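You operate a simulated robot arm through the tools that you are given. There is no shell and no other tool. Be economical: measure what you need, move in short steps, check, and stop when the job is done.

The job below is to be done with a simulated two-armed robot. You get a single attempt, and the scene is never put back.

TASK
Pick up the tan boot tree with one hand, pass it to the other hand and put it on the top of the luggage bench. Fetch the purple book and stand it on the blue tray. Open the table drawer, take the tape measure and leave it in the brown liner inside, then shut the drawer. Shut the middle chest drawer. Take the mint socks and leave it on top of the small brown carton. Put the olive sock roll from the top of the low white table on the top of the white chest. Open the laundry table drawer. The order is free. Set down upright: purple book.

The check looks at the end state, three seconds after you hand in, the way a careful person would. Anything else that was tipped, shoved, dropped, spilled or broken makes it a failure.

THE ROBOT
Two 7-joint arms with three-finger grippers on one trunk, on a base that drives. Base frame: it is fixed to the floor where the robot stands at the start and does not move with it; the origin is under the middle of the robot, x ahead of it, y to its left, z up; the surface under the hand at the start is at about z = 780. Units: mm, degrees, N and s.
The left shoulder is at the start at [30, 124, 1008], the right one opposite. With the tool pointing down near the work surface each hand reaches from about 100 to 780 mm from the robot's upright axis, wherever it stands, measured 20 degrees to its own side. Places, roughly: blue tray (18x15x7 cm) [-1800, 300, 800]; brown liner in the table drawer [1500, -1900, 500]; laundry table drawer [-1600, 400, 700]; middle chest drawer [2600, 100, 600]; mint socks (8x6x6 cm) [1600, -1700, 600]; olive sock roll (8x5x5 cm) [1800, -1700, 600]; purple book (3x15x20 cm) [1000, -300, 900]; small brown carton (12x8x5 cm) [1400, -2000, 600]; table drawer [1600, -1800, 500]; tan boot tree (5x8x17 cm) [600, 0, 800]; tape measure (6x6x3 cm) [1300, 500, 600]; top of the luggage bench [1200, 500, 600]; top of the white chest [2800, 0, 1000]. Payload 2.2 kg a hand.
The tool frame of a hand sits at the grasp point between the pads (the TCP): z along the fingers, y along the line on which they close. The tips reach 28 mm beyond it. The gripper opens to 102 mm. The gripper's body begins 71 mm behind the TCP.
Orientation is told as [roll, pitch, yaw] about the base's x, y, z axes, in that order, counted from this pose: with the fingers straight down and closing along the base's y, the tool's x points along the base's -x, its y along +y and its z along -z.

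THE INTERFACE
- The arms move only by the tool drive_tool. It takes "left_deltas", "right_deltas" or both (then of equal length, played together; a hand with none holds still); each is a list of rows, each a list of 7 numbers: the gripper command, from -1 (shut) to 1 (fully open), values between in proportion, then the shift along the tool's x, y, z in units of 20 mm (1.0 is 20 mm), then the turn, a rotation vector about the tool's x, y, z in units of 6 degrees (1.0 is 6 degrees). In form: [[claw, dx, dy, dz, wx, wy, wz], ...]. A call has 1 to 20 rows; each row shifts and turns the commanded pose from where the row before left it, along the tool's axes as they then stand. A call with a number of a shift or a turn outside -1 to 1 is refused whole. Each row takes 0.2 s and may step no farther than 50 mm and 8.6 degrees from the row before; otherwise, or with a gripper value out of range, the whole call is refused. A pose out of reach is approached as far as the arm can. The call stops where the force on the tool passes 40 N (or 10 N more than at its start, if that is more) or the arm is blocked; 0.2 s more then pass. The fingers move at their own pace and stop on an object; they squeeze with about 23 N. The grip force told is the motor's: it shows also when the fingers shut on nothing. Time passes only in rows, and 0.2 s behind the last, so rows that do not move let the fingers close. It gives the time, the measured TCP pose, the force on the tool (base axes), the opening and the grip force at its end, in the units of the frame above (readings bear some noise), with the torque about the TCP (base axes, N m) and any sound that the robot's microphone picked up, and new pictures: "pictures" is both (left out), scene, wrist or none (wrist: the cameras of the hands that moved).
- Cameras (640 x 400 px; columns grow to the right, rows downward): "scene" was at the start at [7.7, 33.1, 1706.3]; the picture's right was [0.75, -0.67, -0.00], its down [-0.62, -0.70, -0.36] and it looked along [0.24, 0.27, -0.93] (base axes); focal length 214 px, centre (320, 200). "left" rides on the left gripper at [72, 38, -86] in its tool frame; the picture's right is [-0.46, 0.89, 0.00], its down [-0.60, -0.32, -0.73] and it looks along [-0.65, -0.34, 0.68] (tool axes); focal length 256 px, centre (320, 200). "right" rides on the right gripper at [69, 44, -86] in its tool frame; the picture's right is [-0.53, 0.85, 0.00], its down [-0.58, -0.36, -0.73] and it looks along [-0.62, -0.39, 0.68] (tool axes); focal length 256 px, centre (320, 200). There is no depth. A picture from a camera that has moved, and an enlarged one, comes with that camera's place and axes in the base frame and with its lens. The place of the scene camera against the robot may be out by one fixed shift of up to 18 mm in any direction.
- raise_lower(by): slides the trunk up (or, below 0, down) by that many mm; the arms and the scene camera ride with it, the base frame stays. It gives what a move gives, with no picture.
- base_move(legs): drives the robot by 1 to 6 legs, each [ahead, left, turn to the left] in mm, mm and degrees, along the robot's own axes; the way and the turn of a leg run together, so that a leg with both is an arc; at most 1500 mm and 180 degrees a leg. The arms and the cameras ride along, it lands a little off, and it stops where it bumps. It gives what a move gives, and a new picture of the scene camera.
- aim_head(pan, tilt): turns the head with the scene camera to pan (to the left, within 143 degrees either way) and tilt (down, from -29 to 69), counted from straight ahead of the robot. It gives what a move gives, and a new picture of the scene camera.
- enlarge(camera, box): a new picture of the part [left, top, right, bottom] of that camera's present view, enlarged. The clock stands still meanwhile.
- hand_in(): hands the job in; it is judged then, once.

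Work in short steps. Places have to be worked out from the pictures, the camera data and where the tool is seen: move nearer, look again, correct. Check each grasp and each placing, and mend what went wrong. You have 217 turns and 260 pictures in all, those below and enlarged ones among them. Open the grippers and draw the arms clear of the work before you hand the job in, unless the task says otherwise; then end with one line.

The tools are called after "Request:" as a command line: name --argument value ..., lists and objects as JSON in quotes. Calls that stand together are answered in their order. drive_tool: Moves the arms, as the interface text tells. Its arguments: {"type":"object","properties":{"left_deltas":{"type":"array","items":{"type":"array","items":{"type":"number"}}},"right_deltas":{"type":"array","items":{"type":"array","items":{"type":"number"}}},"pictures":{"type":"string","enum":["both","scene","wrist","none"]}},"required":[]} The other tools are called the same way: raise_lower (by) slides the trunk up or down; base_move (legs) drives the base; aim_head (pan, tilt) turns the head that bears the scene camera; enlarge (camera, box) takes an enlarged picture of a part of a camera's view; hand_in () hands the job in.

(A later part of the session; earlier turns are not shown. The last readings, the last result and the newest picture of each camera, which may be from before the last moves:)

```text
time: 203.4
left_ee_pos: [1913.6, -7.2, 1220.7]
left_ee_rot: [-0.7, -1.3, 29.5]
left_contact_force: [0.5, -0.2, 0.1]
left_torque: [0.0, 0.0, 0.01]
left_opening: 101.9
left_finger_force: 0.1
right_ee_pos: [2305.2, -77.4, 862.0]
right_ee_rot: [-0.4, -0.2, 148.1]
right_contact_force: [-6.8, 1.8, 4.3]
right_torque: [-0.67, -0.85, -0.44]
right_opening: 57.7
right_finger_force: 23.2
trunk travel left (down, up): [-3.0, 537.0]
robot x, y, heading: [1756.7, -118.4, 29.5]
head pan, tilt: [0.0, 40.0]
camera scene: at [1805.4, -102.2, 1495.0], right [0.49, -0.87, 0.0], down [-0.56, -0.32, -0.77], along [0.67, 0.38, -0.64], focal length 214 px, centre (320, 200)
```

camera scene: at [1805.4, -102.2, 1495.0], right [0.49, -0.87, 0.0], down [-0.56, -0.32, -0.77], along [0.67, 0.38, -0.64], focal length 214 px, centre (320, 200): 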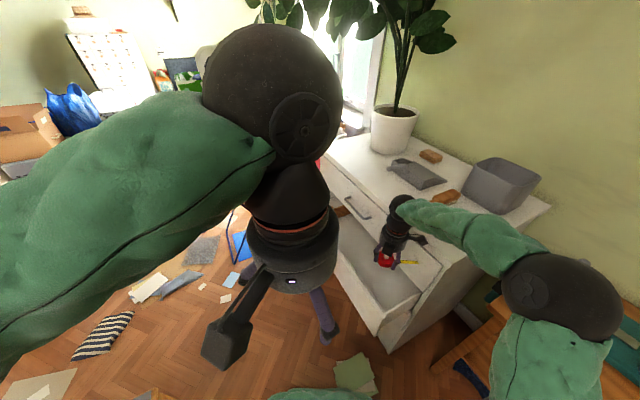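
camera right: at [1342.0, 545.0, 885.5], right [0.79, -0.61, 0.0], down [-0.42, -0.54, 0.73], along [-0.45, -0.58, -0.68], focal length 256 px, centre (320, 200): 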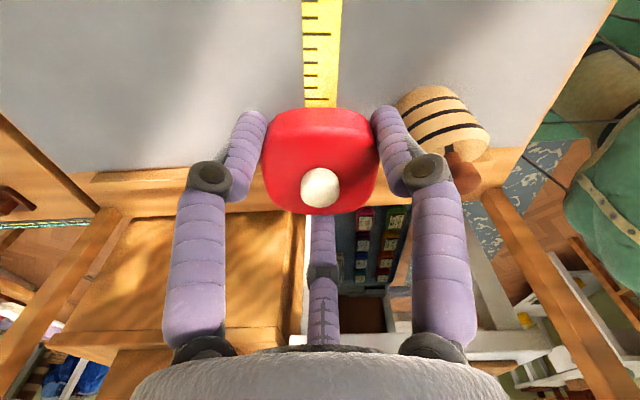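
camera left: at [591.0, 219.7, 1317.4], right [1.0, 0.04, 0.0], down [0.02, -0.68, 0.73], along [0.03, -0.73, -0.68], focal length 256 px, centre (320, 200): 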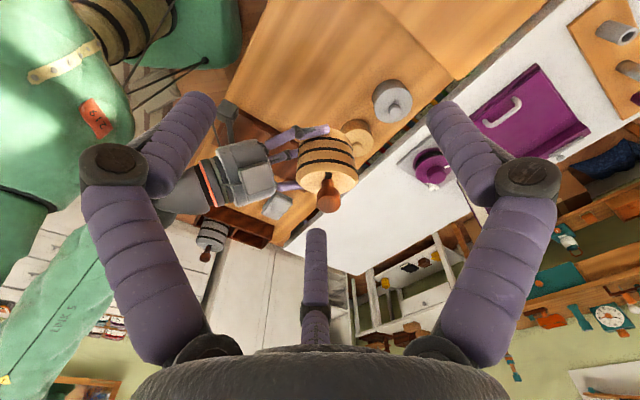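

The right hand (tape blade) touched the chest front while turning. I turn back 20° and draw the right hand in.

Request:
base_move --legs '[[0, 0, 20]]'

Request:
enlarge --camera "right" --box '[0, 0, 640, 400]'

```text
time: 204.9
left_ee_pos: [1864.2, 39.2, 1221.9]
left_ee_rot: [-0.7, -1.3, 50.0]
left_contact_force: [-0.1, 0.5, 0.3]
left_torque: [0.02, 0.02, -0.04]
left_opening: 101.9
left_finger_force: 0.0
right_ee_pos: [2257.5, 111.0, 860.8]
right_ee_rot: [-0.2, -0.3, 168.8]
right_contact_force: [0.2, 1.2, -0.8]
right_torque: [0.01, 0.0, 0.03]
right_opening: 58.2
right_finger_force: 23.0
trunk travel left (down, up): [-3.0, 537.0]
robot x, y, heading: [1758.1, -120.2, 49.9]
head pan, tilt: [0.0, 40.0]
camera scene: at [1793.9, -87.2, 1494.9], right [0.77, -0.64, 0.0], down [-0.41, -0.49, -0.77], along [0.49, 0.59, -0.64], focal length 214 px, centre (320, 200)
```

scene: 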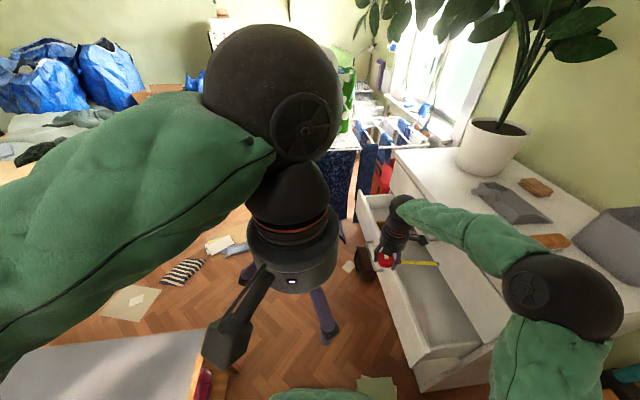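

```text
1.00 times, centred on (320, 200) of right (not enlarged: the box is as wide or as high as the picture)
camera zoom: at [2315.3, 55.7, 946.6], right [-0.69, -0.72, 0.0], down [-0.49, 0.47, 0.74], along [-0.53, 0.51, -0.68], focal length 256 px, centre (320, 200)
```

zoom: 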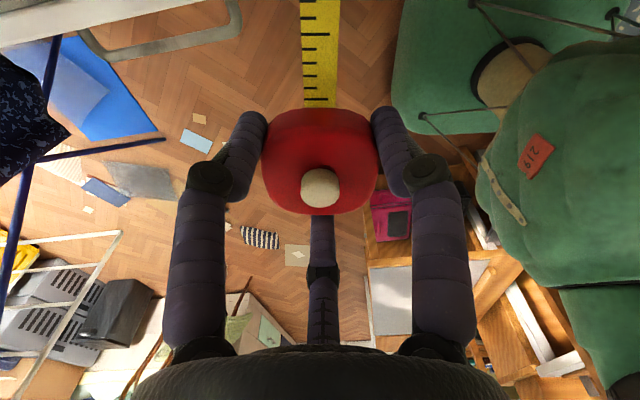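

Tape is still firmly held. Retract the right hand close to the body, then turn to face the chest.

Request:
drive_tool --right_deltas '[[-1, -0.483, 0.87, 0, 0, 0, 0], [-1, -0.483, 0.87, 0, 0, 0, 0], [-1, -0.483, 0.87, 0, 0, 0, 0], [-1, -0.483, 0.87, 0, 0, 0, 0], [-1, -0.483, 0.87, 0, 0, 0, 0], [-1, -0.483, 0.87, 0, 0, 0, 0], [-1, -0.483, 0.87, 0, 0, 0, 0], [-1, -0.483, 0.87, 0, 0, 0, 0], [-1, -0.483, 0.87, 0, 0, 0, 0]]' --pictures "none"

Request:
base_move --legs '[[0, 70, 0], [0, 0, -85.5]]'

```text
time: 206.9
left_ee_pos: [1865.8, 39.2, 1222.7]
left_ee_rot: [-0.6, -1.2, 50.0]
left_contact_force: [-1.2, 0.7, -0.4]
left_torque: [-0.03, 0.0, -0.01]
left_opening: 102.0
left_finger_force: 0.0
right_ee_pos: [2140.5, -25.6, 859.0]
right_ee_rot: [-0.5, -0.2, 168.8]
right_contact_force: [-0.4, 0.6, -0.8]
right_torque: [0.0, -0.02, 0.0]
right_opening: 57.8
right_finger_force: 23.0
trunk travel left (down, up): [-3.0, 537.0]
robot x, y, heading: [1759.2, -118.3, 50.1]
head pan, tilt: [0.0, 40.0]
```

```text
time: 208.2
left_ee_pos: [1811.4, 81.4, 1220.0]
left_ee_rot: [-0.1, -1.1, 50.0]
left_contact_force: [-0.1, 0.1, 0.8]
left_torque: [-0.02, -0.03, 0.02]
left_opening: 102.2
left_finger_force: 0.1
right_ee_pos: [2086.3, 16.2, 859.4]
right_ee_rot: [-0.4, -0.4, 168.7]
right_contact_force: [0.3, 0.1, -0.6]
right_torque: [-0.01, 0.0, 0.01]
right_opening: 58.1
right_finger_force: 23.4
trunk travel left (down, up): [-3.0, 537.0]
robot x, y, heading: [1705.7, -77.8, 49.9]
head pan, tilt: [0.0, 40.0]
stopped in leg 1: the robot was blocked; the commanded pose is now the measured one
camera scene: at [1740.0, -45.6, 1495.1], right [0.77, -0.64, 0.0], down [-0.41, -0.49, -0.77], along [0.49, 0.59, -0.64], focal length 214 px, centre (320, 200)
```

scene: 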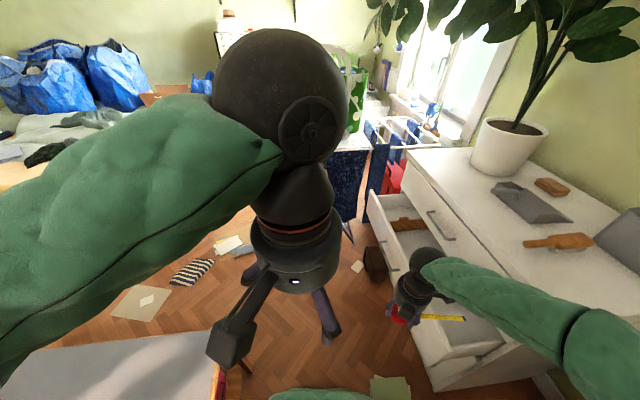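

Something on my left blocked the sideways move; check there.

Request:
aim_head --pan 80 --tilt 45

```text
time: 209.7
left_ee_pos: [1812.7, 81.5, 1220.4]
left_ee_rot: [-0.1, -1.1, 50.0]
left_contact_force: [0.6, -0.1, 0.4]
left_torque: [0.01, 0.01, 0.01]
left_opening: 102.0
left_finger_force: 0.1
right_ee_pos: [2086.9, 17.9, 859.4]
right_ee_rot: [-0.5, -0.3, 168.6]
right_contact_force: [-0.2, -0.4, -1.2]
right_torque: [-0.01, 0.03, 0.0]
right_opening: 58.0
right_finger_force: 23.2
trunk travel left (down, up): [-3.0, 537.0]
robot x, y, heading: [1704.9, -71.9, 49.8]
head pan, tilt: [80.0, 45.0]
camera scene: at [1633.8, -48.6, 1487.9], right [0.77, 0.64, 0.0], down [0.45, -0.54, -0.71], along [-0.46, 0.54, -0.71], focal length 214 px, centre (320, 200)
```

scene: 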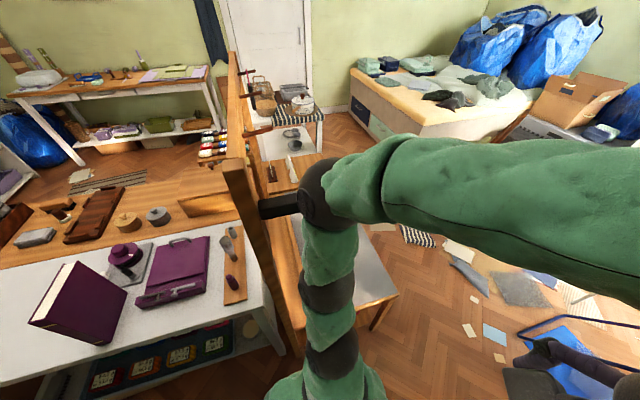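

My left elbow met the hanging bar. Back off to the right 110 mm and check the bar.

Request:
base_move --legs '[[0, -110, 0]]'

```text
time: 210.9
left_ee_pos: [1895.0, 12.5, 1220.8]
left_ee_rot: [-0.2, -1.0, 49.9]
left_contact_force: [1.5, 0.5, -0.4]
left_torque: [0.03, 0.05, -0.02]
left_opening: 102.3
left_finger_force: 0.1
right_ee_pos: [2170.9, -51.7, 858.9]
right_ee_rot: [-0.4, -0.3, 168.8]
right_contact_force: [0.6, 0.1, -2.0]
right_torque: [0.04, -0.02, 0.0]
right_opening: 58.2
right_finger_force: 23.1
trunk travel left (down, up): [-3.0, 537.0]
robot x, y, heading: [1792.3, -147.5, 49.9]
head pan, tilt: [80.0, 45.0]
camera scene: at [1717.4, -116.5, 1487.8], right [0.77, 0.64, 0.0], down [0.45, -0.54, -0.71], along [-0.46, 0.54, -0.71], focal length 214 px, centre (320, 200)
```

scene: 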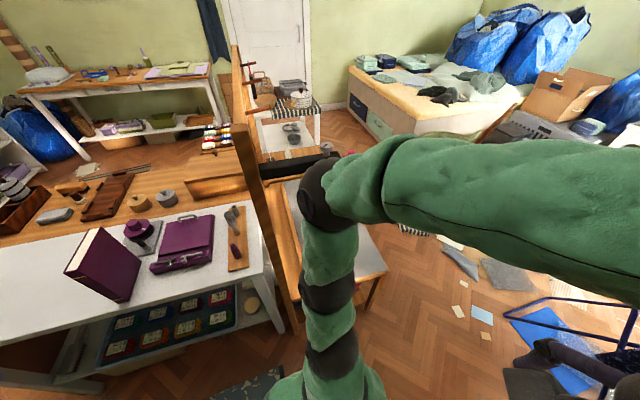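

The bar is unharmed. I bring the right hand a little inward so that the blade clears, and turn toward the chest.

Request:
drive_tool --right_deltas '[[-1, -0.877, -0.48, 0, 0, 0, 0], [-1, -0.877, -0.48, 0, 0, 0, 0], [-1, -0.877, -0.48, 0, 0, 0, 0]]' --pictures "none"

Request:
base_move --legs '[[0, 0, -85.5]]'

Request:
aim_head --pan 35 --tilt 45

```text
time: 211.7
left_ee_pos: [1894.7, 14.1, 1220.3]
left_ee_rot: [-0.3, -1.2, 50.0]
left_contact_force: [0.2, -0.1, 0.2]
left_torque: [-0.04, -0.02, 0.01]
left_opening: 102.1
left_finger_force: 0.1
right_ee_pos: [2122.7, -12.6, 860.1]
right_ee_rot: [-0.3, -0.1, 168.8]
right_contact_force: [0.0, 0.1, -1.1]
right_torque: [0.02, -0.03, -0.01]
right_opening: 58.1
right_finger_force: 23.2
trunk travel left (down, up): [-3.0, 537.0]
robot x, y, heading: [1790.4, -145.3, 50.1]
head pan, tilt: [80.0, 45.0]
```

```text
time: 215.7
left_ee_pos: [1956.7, -238.7, 1220.9]
left_ee_rot: [-0.3, -1.0, -34.3]
left_contact_force: [-0.3, -0.2, -0.9]
left_torque: [0.0, 0.01, -0.01]
left_opening: 102.2
left_finger_force: 0.1
right_ee_pos: [1953.8, -465.6, 859.7]
right_ee_rot: [-0.4, -0.3, 84.3]
right_contact_force: [0.4, 0.1, -0.6]
right_torque: [0.01, -0.03, 0.0]
right_opening: 58.1
right_finger_force: 23.0
trunk travel left (down, up): [-3.0, 537.0]
robot x, y, heading: [1786.6, -144.7, -34.0]
head pan, tilt: [80.0, 45.0]
camera scene: at [1819.7, -79.9, 1487.7], right [0.72, -0.7, 0.0], down [-0.49, -0.51, -0.71], along [0.49, 0.51, -0.71], focal length 214 px, centre (320, 200)
```

scene: 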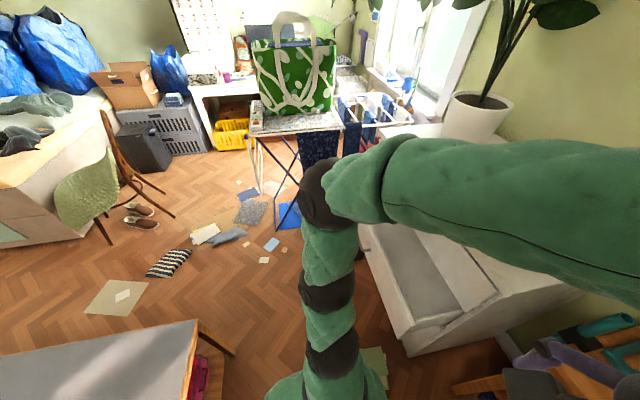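

```text
time: 216.8
left_ee_pos: [1957.7, -237.7, 1220.0]
left_ee_rot: [-0.3, -1.1, -34.3]
left_contact_force: [-0.2, -0.8, 0.2]
left_torque: [-0.01, -0.02, -0.01]
left_opening: 101.9
left_finger_force: 0.1
right_ee_pos: [1953.3, -467.3, 860.0]
right_ee_rot: [-0.3, -0.3, 84.4]
right_contact_force: [-0.1, 0.0, -0.9]
right_torque: [0.0, -0.01, -0.04]
right_opening: 58.0
right_finger_force: 22.8
trunk travel left (down, up): [-3.0, 537.0]
robot x, y, heading: [1787.2, -145.1, -34.3]
head pan, tilt: [35.0, 45.0]
camera scene: at [1844.3, -137.0, 1487.7], right [0.01, -1.0, 0.0], down [-0.71, -0.01, -0.71], along [0.71, 0.01, -0.71], focal length 214 px, centre (320, 200)
```

scene: 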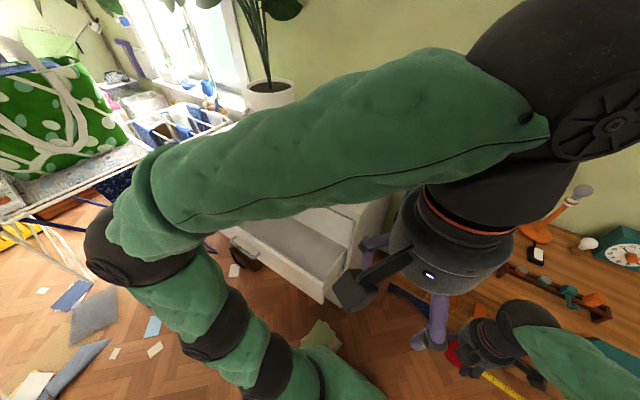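

I drive left along the chest front to get in front of the drawer.

Request:
base_move --legs '[[-90, 0, 0], [0, 430, 0]]'

Request:
aim_head --pan -10 --tilt 45

```text
time: 220.1
left_ee_pos: [2126.4, 157.7, 1221.2]
left_ee_rot: [-0.4, -1.1, -34.8]
left_contact_force: [-0.9, 0.3, -0.2]
left_torque: [-0.01, 0.0, -0.01]
left_opening: 101.8
left_finger_force: 0.1
right_ee_pos: [2120.6, -71.6, 859.8]
right_ee_rot: [-0.3, -0.2, 84.0]
right_contact_force: [0.1, 0.2, -1.1]
right_torque: [-0.04, 0.0, 0.02]
right_opening: 58.3
right_finger_force: 23.4
trunk travel left (down, up): [-3.0, 537.0]
robot x, y, heading: [1956.5, 249.7, -34.9]
head pan, tilt: [35.0, 45.0]
camera scene: at [2013.4, 258.6, 1487.7], right [0.01, -1.0, 0.0], down [-0.71, 0.0, -0.71], along [0.71, 0.0, -0.71], focal length 214 px, centre (320, 200)
```

scene: 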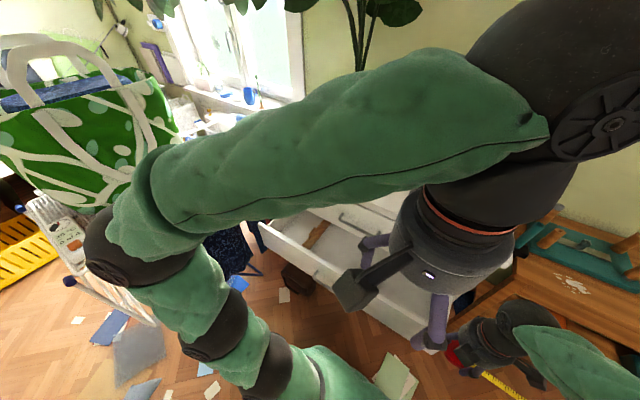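

```text
time: 221.2
left_ee_pos: [2124.6, 157.7, 1220.4]
left_ee_rot: [-0.3, -1.1, -34.7]
left_contact_force: [1.0, 0.1, -0.6]
left_torque: [-0.04, -0.01, -0.02]
left_opening: 101.9
left_finger_force: 0.0
right_ee_pos: [2120.1, -72.3, 860.6]
right_ee_rot: [-0.3, -0.3, 84.0]
right_contact_force: [0.7, 0.5, -0.9]
right_torque: [-0.02, 0.03, 0.01]
right_opening: 58.1
right_finger_force: 22.9
trunk travel left (down, up): [-3.0, 537.0]
robot x, y, heading: [1956.9, 249.5, -35.0]
head pan, tilt: [-10.0, 45.0]
camera scene: at [1989.5, 200.4, 1487.7], right [-0.7, -0.71, 0.0], down [-0.5, 0.5, -0.71], along [0.5, -0.5, -0.71], focal length 214 px, centre (320, 200)
```

scene: 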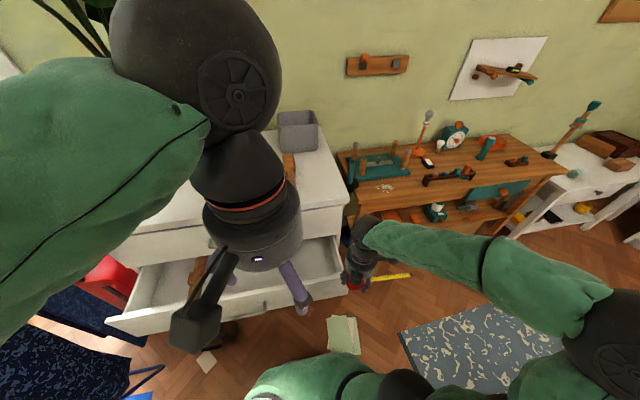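

The drawer front runs about 385 mm ahead of me, centred ~230 mm to my left. I back 60 mm, then bring the closed left hand down in front of the drawer.

Request:
base_move --legs '[[-60, 0, 0]]'

Request:
drive_tool --left_deltas '[[-1, -0.47, 0.7, 1, 0, 0, 0], [-1, -0.47, 0.7, 1, 0, 0, 0], [-1, -0.47, 0.7, 1, 0, 0, 0], [-1, -0.47, 0.7, 1, 0, 0, 0], [-1, -0.47, 0.7, 1, 0, 0, 0], [-1, -0.47, 0.7, 1, 0, 0, 0], [-1, -0.47, 0.7, 1, 0, 0, 0], [-1, -0.47, 0.7, 1, 0, 0, 0], [-1, -0.47, 0.7, 1, 0, 0, 0], [-1, -0.47, 0.7, 1, 0, 0, 0], [-1, -0.47, 0.7, 1, 0, 0, 0], [-1, -0.47, 0.7, 1, 0, 0, 0], [-1, -0.47, 0.7, 1, 0, 0, 0], [-1, -0.47, 0.7, 1, 0, 0, 0], [-1, -0.47, 0.7, 1, 0, 0, 0]]' --pictures "wrist"

```text
time: 222.2
left_ee_pos: [2076.2, 190.1, 1219.7]
left_ee_rot: [-0.3, -1.1, -34.7]
left_contact_force: [0.1, -0.6, 0.4]
left_torque: [-0.04, 0.0, 0.02]
left_opening: 101.8
left_finger_force: 0.0
right_ee_pos: [2070.1, -38.6, 861.3]
right_ee_rot: [-0.4, -0.3, 84.0]
right_contact_force: [-0.8, -0.2, -1.5]
right_torque: [-0.01, -0.03, 0.02]
right_opening: 58.0
right_finger_force: 22.9
trunk travel left (down, up): [-3.0, 537.0]
robot x, y, heading: [1908.2, 283.3, -34.4]
head pan, tilt: [-10.0, 45.0]
camera scene: at [1939.7, 234.9, 1487.7], right [-0.7, -0.71, 0.0], down [-0.5, 0.5, -0.71], along [0.5, -0.5, -0.71], focal length 214 px, centre (320, 200)
```

scene: 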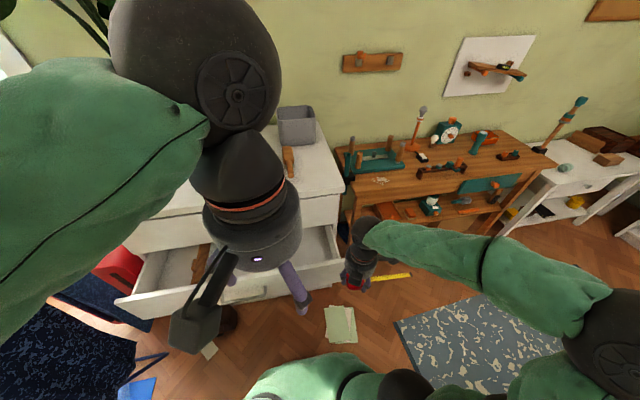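

```text
time: 225.4
left_ee_pos: [2317.8, 280.2, 921.3]
left_ee_rot: [-0.5, -1.2, -34.8]
left_contact_force: [0.0, -1.1, -0.4]
left_torque: [-0.01, 0.0, 0.0]
left_opening: 2.3
left_finger_force: 23.4
right_ee_pos: [2071.2, -39.8, 859.8]
right_ee_rot: [-0.3, -0.4, 84.0]
right_contact_force: [-0.6, 0.3, -0.4]
right_torque: [0.02, 0.0, -0.01]
right_opening: 58.0
right_finger_force: 23.1
trunk travel left (down, up): [-3.0, 537.0]
robot x, y, heading: [1911.0, 281.3, -34.8]
head pan, tilt: [-10.0, 45.0]
camera left: at [2277.8, 353.2, 1005.2], right [0.89, 0.46, 0.0], down [0.31, -0.59, 0.74], along [0.35, -0.66, -0.67], focal length 256 px, centre (320, 200)
```

left: 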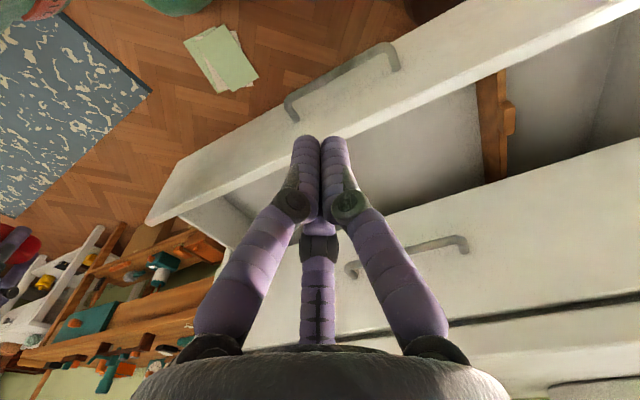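

The closed hand is 100 mm in front of the drawer face (top edge z≈660, handle z≈600). I lower it, then pitch 45° so that the fingertips lead the palm.

Request:
drive_tool --left_deltas '[[-1, 0, 0, 1, 0, 0, 0], [-1, 0, 0, 1, 0, 0, 0], [-1, 0, 0, 1, 0, 0, 0], [-1, 0, 0, 1, 0, 0, 0], [-1, 0, 0, 1, 0, 0, 0], [-1, 0, 0, 1, 0, 0, 0], [-1, 0, 0, 1, 0, 0, 0], [-1, 0, 0, 1, 0, 0, 0], [-1, 0, 0, 1, 0, 0, 0], [-1, 0, 0, 1, 0, 0, 0], [-1, 0, 0, 1, 0, 0, 0], [-1, 0, 0, 1, 0, 0, 0], [-1, 0, 0, 1, 0, 0, 0]]' --pictures "none"

Request:
drive_tool --left_deltas '[[-1, 0, 0, 0, 0, -1, 0], [-1, 0, 0, 0, 0, -1, 0], [-1, 0, 0, 0, 0, -1, 0], [-1, 0, 0, 0, 0, -1, 0], [-1, 0, 0, 0, 0, -1, 0], [-1, 0, 0, 0, 0, -1, 0], [-1, 0, 0, 0, 0, -1, 0]]' --pictures "both"

```text
time: 228.2
left_ee_pos: [2321.4, 274.1, 661.9]
left_ee_rot: [-0.4, -1.1, -34.9]
left_contact_force: [-0.7, 0.0, -0.4]
left_torque: [0.01, 0.01, 0.04]
left_opening: 2.4
left_finger_force: 23.2
right_ee_pos: [2070.4, -38.9, 859.5]
right_ee_rot: [-0.2, -0.4, 84.0]
right_contact_force: [0.5, -0.1, -0.5]
right_torque: [0.01, 0.01, 0.02]
right_opening: 58.3
right_finger_force: 23.8
trunk travel left (down, up): [-3.0, 537.0]
robot x, y, heading: [1910.4, 284.8, -34.7]
head pan, tilt: [-10.0, 45.0]
```

```text
time: 229.8
left_ee_pos: [2323.4, 281.2, 660.8]
left_ee_rot: [2.5, -34.9, -34.5]
left_contact_force: [0.4, -0.2, -0.4]
left_torque: [-0.02, 0.02, -0.03]
left_opening: 2.3
left_finger_force: 23.1
left hand out of reach, approached as far as the arm can: row 6, 7
right_ee_pos: [2071.9, -37.3, 860.8]
right_ee_rot: [-0.3, -0.3, 84.0]
right_contact_force: [-0.3, -0.5, -1.1]
right_torque: [-0.03, 0.02, 0.03]
right_opening: 58.1
right_finger_force: 22.9
trunk travel left (down, up): [-3.0, 537.0]
robot x, y, heading: [1909.6, 284.2, -34.7]
head pan, tilt: [-10.0, 45.0]
camera scene: at [1940.8, 234.1, 1487.7], right [-0.7, -0.71, 0.0], down [-0.5, 0.5, -0.71], along [0.5, -0.5, -0.71], focal length 214 px, centre (320, 200)
camera left: at [2252.7, 371.3, 691.0], right [0.8, 0.52, 0.3], down [-0.13, -0.33, 0.93], along [0.59, -0.78, -0.2], focal length 256 px, centre (320, 200)
```

scene: 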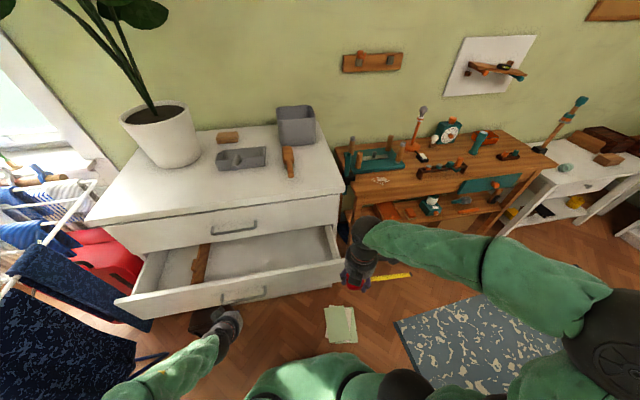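
left: 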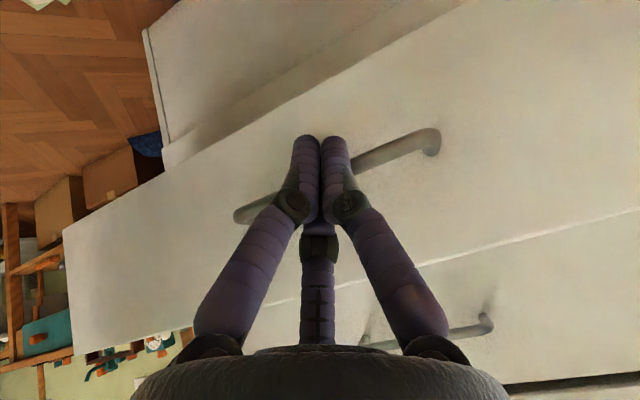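

Good view: the fingertips face the drawer front just above the handle. Push straight forward in stages.

Request:
drive_tool --left_deltas '[[-1, -0.82, 0, 0.57, 0, 0, 0], [-1, -0.82, 0, 0.57, 0, 0, 0], [-1, -0.82, 0, 0.57, 0, 0, 0], [-1, -0.82, 0, 0.57, 0, 0, 0], [-1, -0.82, 0, 0.57, 0, 0, 0], [-1, -0.82, 0, 0.57, 0, 0, 0], [-1, -0.82, 0, 0.57, 0, 0, 0], [-1, -0.82, 0, 0.57, 0, 0, 0], [-1, -0.82, 0, 0.57, 0, 0, 0], [-1, -0.82, 0, 0.57, 0, 0, 0]]' --pictures "both"

```text
time: 232.0
left_ee_pos: [2489.2, 170.7, 659.9]
left_ee_rot: [2.4, -34.9, -34.9]
left_contact_force: [1.2, 0.2, 0.1]
left_torque: [0.03, 0.08, -0.04]
left_opening: 2.1
left_finger_force: 22.7
right_ee_pos: [2071.9, -38.8, 859.2]
right_ee_rot: [-0.3, -0.2, 84.0]
right_contact_force: [-0.5, -0.2, -0.9]
right_torque: [-0.02, -0.01, -0.01]
right_opening: 58.0
right_finger_force: 23.0
trunk travel left (down, up): [-3.0, 537.0]
robot x, y, heading: [1906.9, 283.4, -34.7]
head pan, tilt: [-10.0, 45.0]
camera scene: at [1940.9, 234.0, 1487.6], right [-0.7, -0.71, 0.0], down [-0.5, 0.5, -0.71], along [0.5, -0.5, -0.71], focal length 214 px, centre (320, 200)
camera left: at [2418.4, 260.0, 691.0], right [0.8, 0.52, 0.3], down [-0.13, -0.33, 0.93], along [0.59, -0.79, -0.2], focal length 256 px, centre (320, 200)
```

scene: 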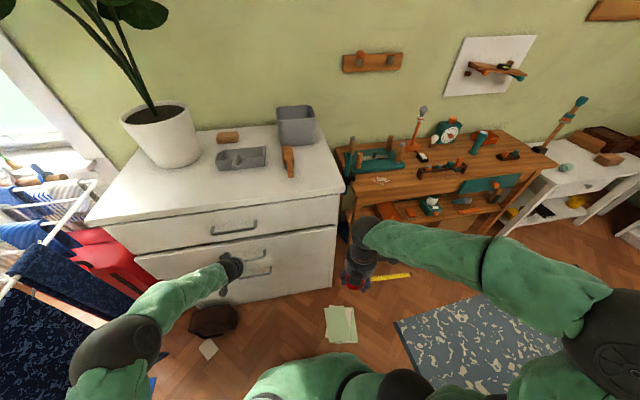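
left: 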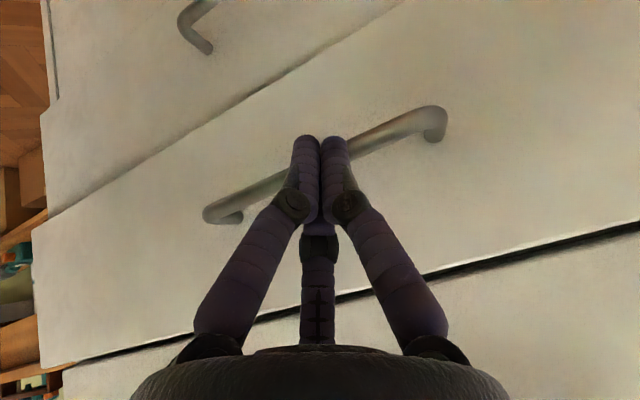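

Nearly shut. Push on in small steps until it resists.

Request:
drive_tool --left_deltas '[[-1, -0.41, 0, 0.285, 0, 0, 0], [-1, -0.41, 0, 0.285, 0, 0, 0], [-1, -0.41, 0, 0.285, 0, 0, 0], [-1, -0.41, 0, 0.285, 0, 0, 0], [-1, -0.41, 0, 0.285, 0, 0, 0], [-1, -0.41, 0, 0.285, 0, 0, 0], [-1, -0.41, 0, 0.285, 0, 0, 0]]' --pictures "wrist"

Request:
enlarge --camera "scene" --box '[80, 160, 360, 335]'

```text
time: 232.8
left_ee_pos: [2505.8, 158.5, 661.7]
left_ee_rot: [2.5, -34.7, -34.8]
left_contact_force: [-32.0, 16.8, 32.7]
left_torque: [-0.36, 0.05, -0.53]
left_opening: 2.2
left_finger_force: 22.7
right_ee_pos: [2068.9, -36.6, 861.7]
right_ee_rot: [-0.6, -0.2, 84.2]
right_contact_force: [-0.6, -0.4, 0.5]
right_torque: [0.01, -0.04, -0.03]
right_opening: 58.1
right_finger_force: 23.0
trunk travel left (down, up): [-3.0, 537.0]
robot x, y, heading: [1907.6, 283.3, -34.6]
head pan, tilt: [-10.0, 45.0]
stopped in row 4 (left hand): the force on the tool passed its limit at 78 N (the readings are from after the stop); the commanded pose is now the measured one
camera left: at [2435.0, 247.5, 692.9], right [0.8, 0.52, 0.3], down [-0.13, -0.34, 0.93], along [0.59, -0.78, -0.2], focal length 256 px, centre (320, 200)
```

left: 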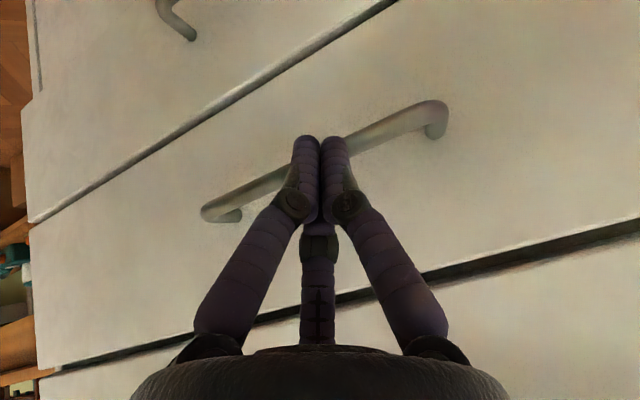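

```text
2.29 times, centred on (220, 248) of scene
camera zoom: at [1934.1, 236.7, 1488.2], right [-0.7, -0.71, 0.0], down [-0.5, 0.5, -0.71], along [0.51, -0.5, -0.7], focal length 490 px, centre (549, 91)
```

zoom: 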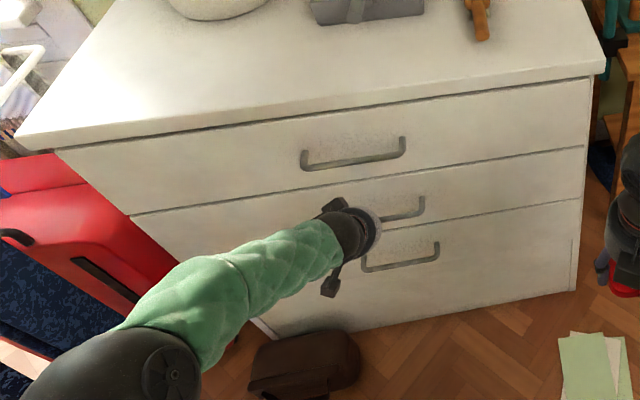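

The middle drawer is shut flush. Withdraw the left hand, level it and raise it.

Request:
drive_tool --left_deltas '[[-1, 0.82, 0, -0.57, 0, 0, 0], [-1, 0.82, 0, -0.57, 0, 0, 0], [-1, 0.82, 0, -0.57, 0, 0, 0], [-1, 0.82, 0, -0.57, 0, 0, 0], [-1, 0.82, 0, -0.57, 0, 0, 0], [-1, 0.82, 0, -0.57, 0, 0, 0], [-1, 0.82, 0, -0.57, 0, 0, 0], [-1, 0.82, 0, -0.57, 0, 0, 0], [-1, 0.82, 0, -0.57, 0, 0, 0], [-1, 0.82, 0, -0.57, 0, 0, 0], [-1, 0, 0, 0, 0, 1, 0], [-1, 0, 0, 0, 0, 1, 0], [-1, 0, 0, 0, 0, 1, 0], [-1, 0, 0, 0, 0, 1, 0], [-1, 0, 0, 0, 0, 1, 0], [-1, 0, 0, 0, 0, 0.7, 0]]' --pictures "none"

Request:
drive_tool --left_deltas '[[1, 0, -0.3, -1, 0, 0, 0], [1, 0, -0.3, -1, 0, 0, 0], [1, 0, -0.3, -1, 0, 0, 0], [1, 0, -0.3, -1, 0, 0, 0], [1, 0, -0.3, -1, 0, 0, 0], [1, 0, -0.3, -1, 0, 0, 0], [1, 0, -0.3, -1, 0, 0, 0], [1, 0, -0.3, -1, 0, 0, 0], [1, 0, -0.3, -1, 0, 0, 0], [1, 0, -0.3, -1, 0, 0, 0], [1, 0, -0.3, -1, 0, 0, 0], [1, 0, -0.3, -1, 0, 0, 0], [1, 0, -0.3, -1, 0, 0, 0]]' --pictures "none"

Request:
aim_head --pan -60 --tilt 40

```text
time: 236.2
left_ee_pos: [2341.4, 268.0, 659.2]
left_ee_rot: [2.1, -0.1, -33.3]
left_contact_force: [0.7, -0.2, 0.6]
left_torque: [0.02, 0.01, 0.0]
left_opening: 2.1
left_finger_force: 23.1
right_ee_pos: [2070.1, -38.3, 860.5]
right_ee_rot: [-0.3, -0.3, 84.1]
right_contact_force: [-0.3, -0.6, -1.5]
right_torque: [-0.02, 0.02, -0.01]
right_opening: 58.0
right_finger_force: 23.2
trunk travel left (down, up): [-3.0, 537.0]
robot x, y, heading: [1905.7, 282.2, -34.6]
head pan, tilt: [-10.0, 45.0]
```

```text
time: 239.0
left_ee_pos: [2291.1, 196.6, 915.7]
left_ee_rot: [2.2, -0.2, -33.4]
left_contact_force: [0.0, -1.3, 0.1]
left_torque: [0.01, -0.01, -0.01]
left_opening: 102.1
left_finger_force: 0.0
right_ee_pos: [2070.3, -37.1, 860.8]
right_ee_rot: [-0.4, -0.3, 84.1]
right_contact_force: [0.0, 0.2, -0.9]
right_torque: [0.0, -0.01, -0.01]
right_opening: 57.8
right_finger_force: 23.3
trunk travel left (down, up): [-3.0, 537.0]
robot x, y, heading: [1907.8, 281.9, -34.5]
head pan, tilt: [-10.0, 45.0]
```

```text
time: 240.2
left_ee_pos: [2290.7, 195.9, 914.6]
left_ee_rot: [1.9, -0.2, -33.4]
left_contact_force: [0.8, -0.4, 0.4]
left_torque: [-0.01, 0.01, 0.0]
left_opening: 102.1
left_finger_force: 0.1
right_ee_pos: [2071.3, -37.8, 860.1]
right_ee_rot: [-0.3, -0.3, 84.0]
right_contact_force: [-0.6, -0.2, -1.4]
right_torque: [0.02, 0.02, 0.02]
right_opening: 58.1
right_finger_force: 22.6
trunk travel left (down, up): [-3.0, 537.0]
robot x, y, heading: [1908.0, 278.2, -34.7]
head pan, tilt: [-60.0, 40.0]
camera scene: at [1875.5, 207.0, 1494.9], right [-1.0, 0.08, 0.0], down [0.05, 0.64, -0.77], along [-0.06, -0.76, -0.64], focal length 214 px, centre (320, 200)
```

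scene: 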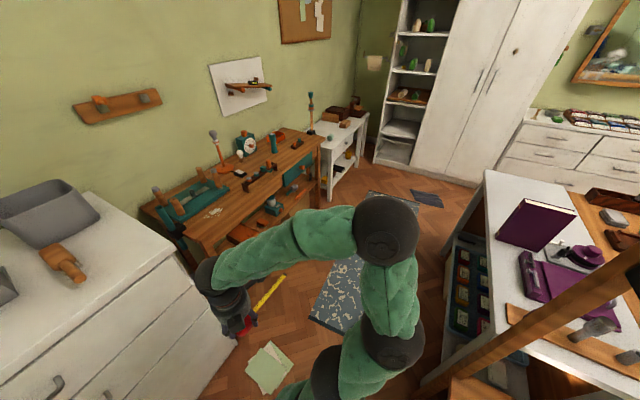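

Path along the aisle is clear. I drive sideways to the right, toward the low white table.

Request:
base_move --legs '[[110, -600, 0], [0, -1150, 0]]'

Request:
aim_head --pan -5 --tilt 45

```text
time: 249.2
left_ee_pos: [1383.3, -1329.8, 914.7]
left_ee_rot: [2.1, -0.2, -33.5]
left_contact_force: [-0.7, -0.2, -0.7]
left_torque: [0.01, -0.02, 0.01]
left_opening: 102.2
left_finger_force: 0.1
right_ee_pos: [1163.2, -1562.9, 860.1]
right_ee_rot: [-0.3, -0.3, 83.9]
right_contact_force: [-0.3, 0.5, -0.6]
right_torque: [-0.01, 0.0, -0.01]
right_opening: 58.0
right_finger_force: 23.0
trunk travel left (down, up): [-3.0, 537.0]
robot x, y, heading: [1000.8, -1242.4, -35.0]
head pan, tilt: [-60.0, 40.0]
camera scene: at [968.5, -1317.9, 1494.9], right [-1.0, 0.08, 0.0], down [0.05, 0.64, -0.77], along [-0.06, -0.76, -0.64], focal length 214 px, centre (320, 200)
```

scene: 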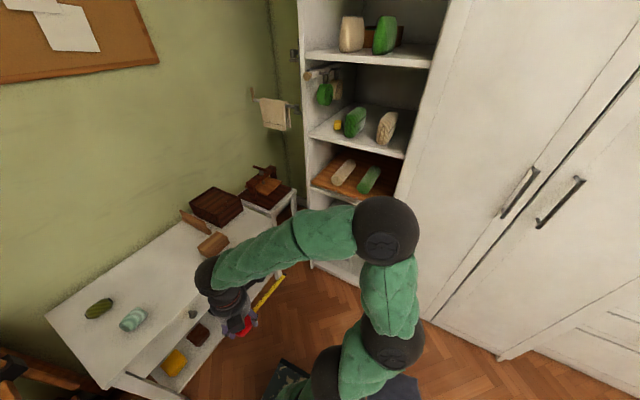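

```text
time: 250.4
left_ee_pos: [1383.9, -1328.6, 916.1]
left_ee_rot: [1.9, -0.1, -33.4]
left_contact_force: [0.7, 0.3, 0.7]
left_torque: [0.01, -0.01, 0.04]
left_opening: 102.2
left_finger_force: 0.1
right_ee_pos: [1163.3, -1562.2, 860.1]
right_ee_rot: [-0.4, -0.2, 83.9]
right_contact_force: [0.1, -1.2, -0.5]
right_torque: [0.02, 0.0, 0.04]
right_opening: 58.2
right_finger_force: 22.7
trunk travel left (down, up): [-3.0, 537.0]
robot x, y, heading: [1001.6, -1241.5, -35.0]
head pan, tilt: [-5.0, 45.0]
camera scene: at [1038.2, -1285.1, 1487.7], right [-0.64, -0.77, 0.0], down [-0.54, 0.45, -0.71], along [0.54, -0.45, -0.71], focal length 214 px, centre (320, 200)
```

scene: 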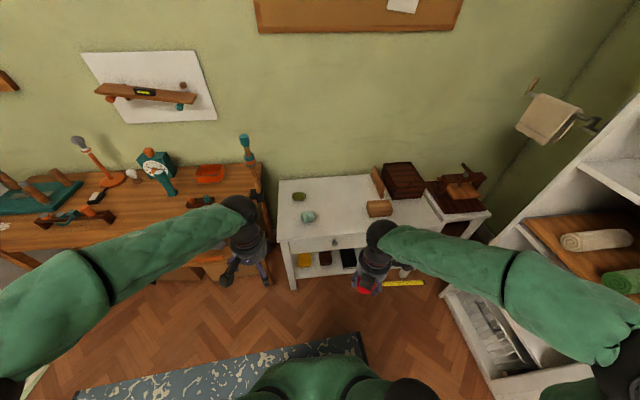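

The low table is right in front of me. Zoom for the items and the drawer.

Request:
enlarge --camera "scene" --box '[260, 160, 420, 260]'

```text
4.00 times, centred on (340, 210) of scene
camera zoom: at [1038.2, -1285.1, 1487.7], right [-0.64, -0.77, 0.0], down [-0.54, 0.45, -0.71], along [0.54, -0.45, -0.71], focal length 858 px, centre (240, 160)
```

zoom: 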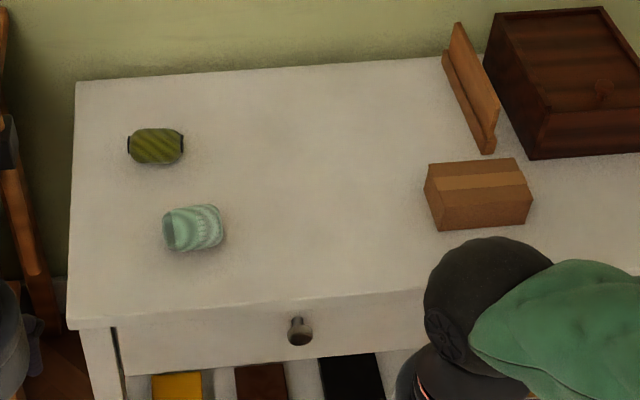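

Items located; the drawer knob is near (1475, −1752). I shift the base right 180 and ahead 150 to work with the left hand on the knob.

Request:
base_move --legs '[[150, -180, 0]]'

Request:
drive_tool --left_deltas '[[1, 0, -0.6, 0.5, 0, 0, 0.6], [1, 0, -0.6, 0.5, 0, 0, 0.6], [1, 0, -0.6, 0.5, 0, 0, 0.6], [1, 0, -0.6, 0.5, 0, 0, 0.6], [1, 0, -0.6, 0.5, 0, 0, 0.6], [1, 0, -0.6, 0.5, 0, 0, 0.6], [1, 0, -0.6, 0.5, 0, 0, 0.6], [1, 0, -0.6, 0.5, 0, 0, 0.6]]' --pictures "wrist"

Request:
enlarge --camera "scene" --box '[240, 180, 400, 280]'

```text
time: 252.1
left_ee_pos: [1403.4, -1564.6, 914.8]
left_ee_rot: [2.2, -0.1, -33.8]
left_contact_force: [-0.6, -0.1, -0.7]
left_torque: [0.02, -0.02, -0.02]
left_opening: 101.8
left_finger_force: 0.1
right_ee_pos: [1180.6, -1795.7, 860.1]
right_ee_rot: [-0.3, -0.3, 83.6]
right_contact_force: [0.9, 0.5, -1.4]
right_torque: [0.05, -0.01, 0.0]
right_opening: 58.1
right_finger_force: 23.1
trunk travel left (down, up): [-3.0, 537.0]
robot x, y, heading: [1019.7, -1475.4, -35.1]
head pan, tilt: [-5.0, 45.0]
camera scene: at [1057.3, -1518.2, 1487.6], right [-0.64, -0.77, 0.0], down [-0.54, 0.46, -0.71], along [0.54, -0.46, -0.71], focal length 214 px, centre (320, 200)
```

scene: 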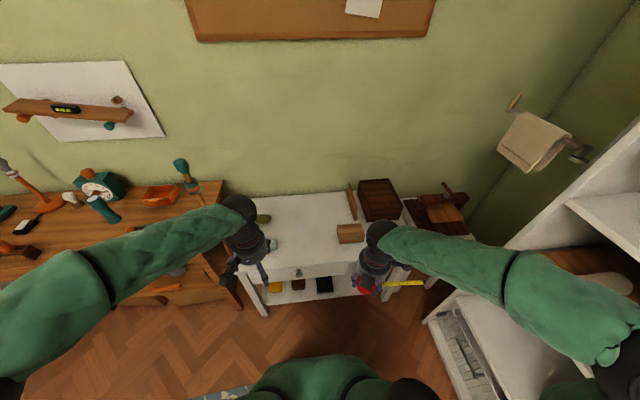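

```text
time: 253.9
left_ee_pos: [1337.3, -1626.4, 830.7]
left_ee_rot: [1.8, 0.8, -62.7]
left_contact_force: [0.3, -0.5, -0.7]
left_torque: [-0.03, -0.03, 0.03]
left_opening: 101.9
left_finger_force: 0.0
right_ee_pos: [1181.5, -1796.4, 859.0]
right_ee_rot: [-0.3, -0.3, 83.5]
right_contact_force: [-0.7, -1.6, -0.4]
right_torque: [-0.01, 0.01, -0.01]
right_opening: 57.9
right_finger_force: 23.1
trunk travel left (down, up): [-3.0, 537.0]
robot x, y, heading: [1019.9, -1473.5, -35.0]
head pan, tilt: [-5.0, 45.0]
camera left: at [1334.9, -1549.1, 920.0], right [1.0, -0.01, 0.02], down [-0.02, -0.7, 0.71], along [0.01, -0.71, -0.7], focal length 256 px, centre (320, 200)
```

left: 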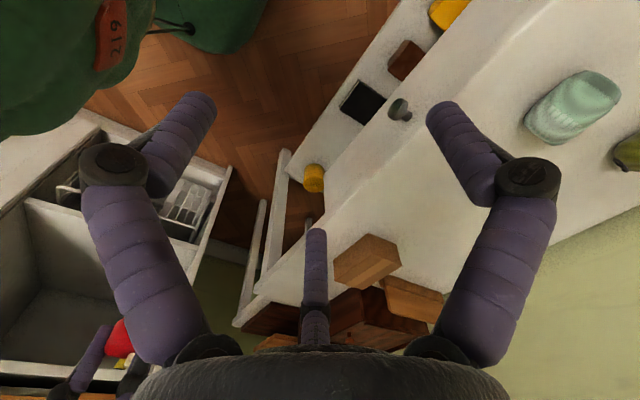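

```text
4.00 times, centred on (320, 230) of scene
camera zoom: at [1057.2, -1517.6, 1487.7], right [-0.64, -0.77, 0.0], down [-0.54, 0.46, -0.71], along [0.54, -0.46, -0.71], focal length 858 px, centre (320, 80)
```

zoom: 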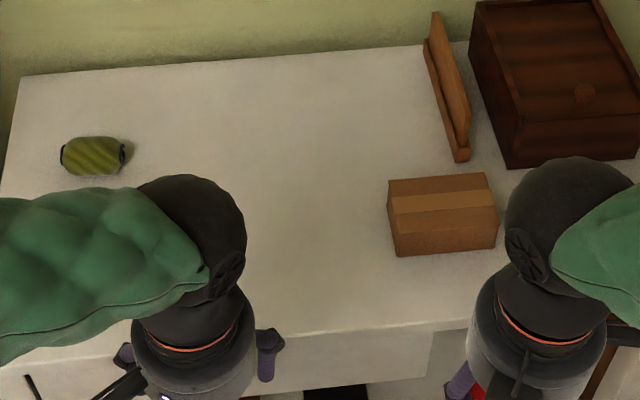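

I move the left hand nearer, in front of the knob, and take a second bearing.

Request:
drive_tool --left_deltas '[[1, -0.85, 0.28, 0.9, 0, 0, 0], [1, -0.85, 0.28, 0.9, 0, 0, 0], [1, -0.85, 0.28, 0.9, 0, 0, 0], [1, -0.85, 0.28, 0.9, 0, 0, 0], [1, -0.85, 0.28, 0.9, 0, 0, 0], [1, -0.85, 0.28, 0.9, 0, 0, 0], [1, 0, 0, 0.9, 0, 0, 0], [1, 0, 0, 0.9, 0, 0, 0]]' --pictures "wrist"

```text
time: 255.7
left_ee_pos: [1418.3, -1696.8, 688.0]
left_ee_rot: [2.0, 0.8, -62.6]
left_contact_force: [0.1, 1.1, 0.5]
left_torque: [0.01, 0.0, 0.02]
left_opening: 101.9
left_finger_force: 0.1
right_ee_pos: [1180.3, -1795.3, 859.4]
right_ee_rot: [-0.3, -0.3, 83.6]
right_contact_force: [0.5, 0.9, 0.5]
right_torque: [-0.01, 0.0, -0.01]
right_opening: 58.2
right_finger_force: 23.1
trunk travel left (down, up): [-3.0, 537.0]
robot x, y, heading: [1019.2, -1476.1, -35.1]
head pan, tilt: [-5.0, 45.0]
camera left: at [1416.2, -1619.7, 777.1], right [1.0, -0.01, 0.02], down [-0.02, -0.7, 0.71], along [0.01, -0.71, -0.7], focal length 256 px, centre (320, 200)
```

left: 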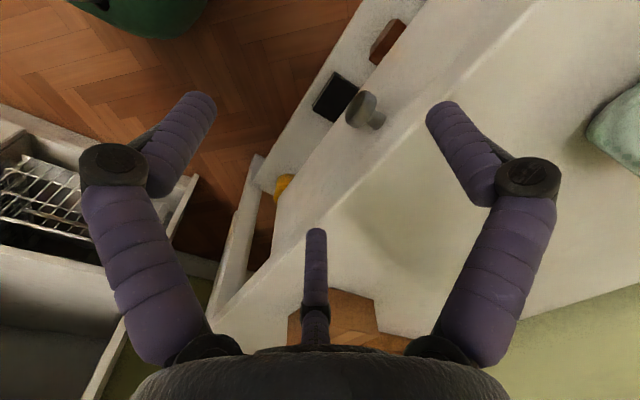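

Two bearings put the knob at about (1447, −1708, 602), so the table top is near 670. I back off slightly, half-close the fingers and lower to knob height in front of it.

Request:
drive_tool --left_deltas '[[0.06, 0.9, -0.23, 0, 0, 0, 0], [0.06, 0.9, -0.23, 0, 0, 0, 0], [0.06, 0, 0, 0.9, 0, 0, 0], [0.06, 0, 0, 0.9, 0, 0, 0], [0.06, 0, 0, 0.9, 0, 0, 0], [0.06, 0, 0, 0.9, 0, 0, 0]]' --pictures "both"

Request:
enlarge --camera "scene" --box '[240, 200, 368, 280]'

```text
time: 257.1
left_ee_pos: [1392.8, -1668.0, 616.9]
left_ee_rot: [1.9, 0.8, -62.6]
left_contact_force: [-0.7, 0.4, 0.2]
left_torque: [0.0, -0.01, -0.03]
left_opening: 53.9
left_finger_force: 0.1
right_ee_pos: [1181.5, -1796.7, 859.2]
right_ee_rot: [-0.3, -0.3, 83.6]
right_contact_force: [-0.1, 0.7, -1.1]
right_torque: [0.02, -0.01, 0.02]
right_opening: 58.4
right_finger_force: 22.7
trunk travel left (down, up): [-3.0, 537.0]
robot x, y, heading: [1016.7, -1472.5, -35.2]
head pan, tilt: [-5.0, 45.0]
camera scene: at [1057.4, -1517.6, 1487.7], right [-0.64, -0.77, 0.0], down [-0.54, 0.46, -0.71], along [0.54, -0.46, -0.71], focal length 214 px, centre (320, 200)
camera left: at [1391.6, -1590.7, 705.1], right [1.0, -0.01, 0.02], down [-0.02, -0.7, 0.71], along [0.01, -0.71, -0.7], focal length 256 px, centre (320, 200)
```

scene: 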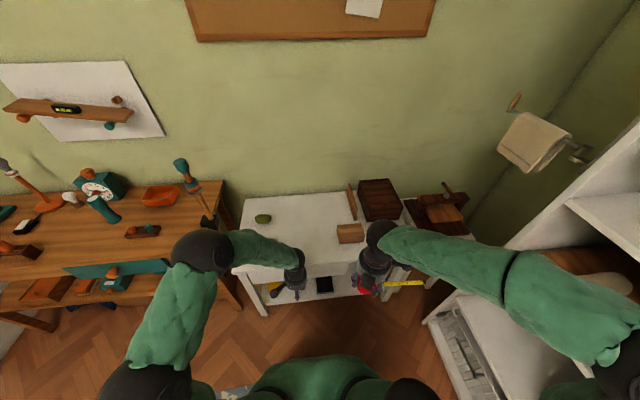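
left: 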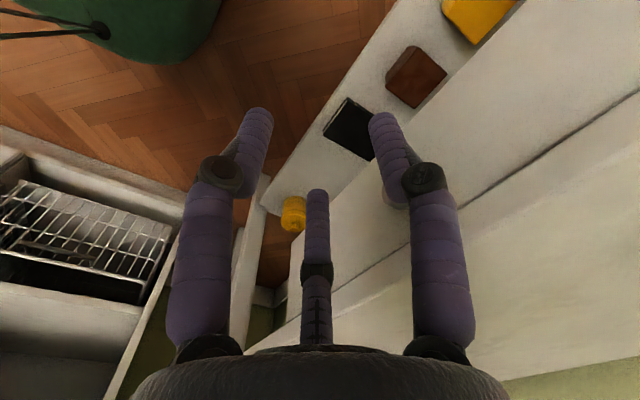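

```text
5.00 times, centred on (304, 240) of scene
camera zoom: at [1057.4, -1517.6, 1487.7], right [-0.64, -0.77, 0.0], down [-0.54, 0.46, -0.71], along [0.54, -0.46, -0.71], focal length 1072 px, centre (400, 0)
```

zoom: 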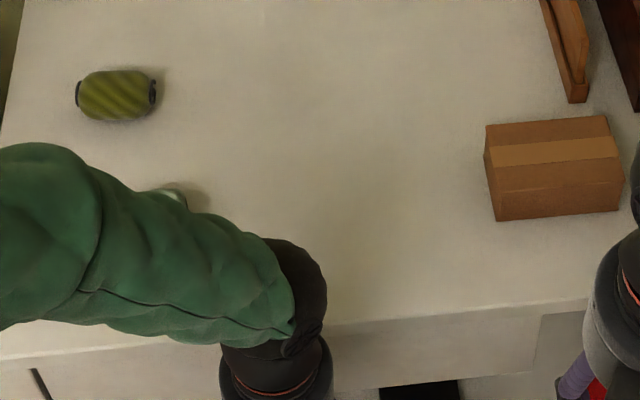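

The knob lies right ahead (d aligned). Advance 53 mm and close on it.

Request:
drive_tool --left_deltas '[[0.06, -0.45, 0.23, 0, 0, 0, 0], [0.06, -0.45, 0.23, 0, 0, 0, 0], [0.06, -0.45, 0.23, 0, 0, 0, 0], [0.06, -0.45, 0.23, 0, 0, 0, 0], [0.06, -0.45, 0.23, 0, 0, 0, 0], [-1, -0.1, 0.05, 0, 0, 0, 0], [-1, 0, 0, 0, 0, 0, 0], [-1, 0, 0, 0, 0, 0, 0]]' --pictures "wrist"

```text
time: 258.9
left_ee_pos: [1437.1, -1699.9, 616.3]
left_ee_rot: [1.9, 0.8, -62.6]
left_contact_force: [-0.1, 0.1, 1.1]
left_torque: [0.0, 0.02, 0.01]
left_opening: 2.1
left_finger_force: 23.0
right_ee_pos: [1181.5, -1796.1, 859.7]
right_ee_rot: [-0.2, -0.2, 83.5]
right_contact_force: [0.0, -0.2, -0.4]
right_torque: [0.02, -0.01, -0.02]
right_opening: 57.9
right_finger_force: 22.9
trunk travel left (down, up): [-3.0, 537.0]
robot x, y, heading: [1016.6, -1472.8, -35.0]
head pan, tilt: [-5.0, 45.0]
camera left: at [1435.6, -1621.8, 705.4], right [1.0, -0.01, 0.02], down [-0.02, -0.7, 0.71], along [0.01, -0.71, -0.7], focal length 256 px, centre (320, 200)
```

left: 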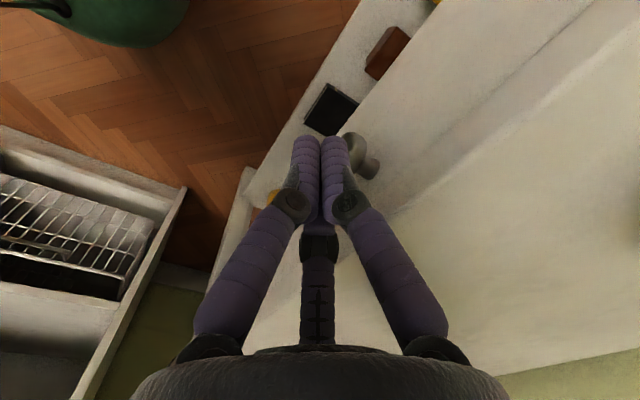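

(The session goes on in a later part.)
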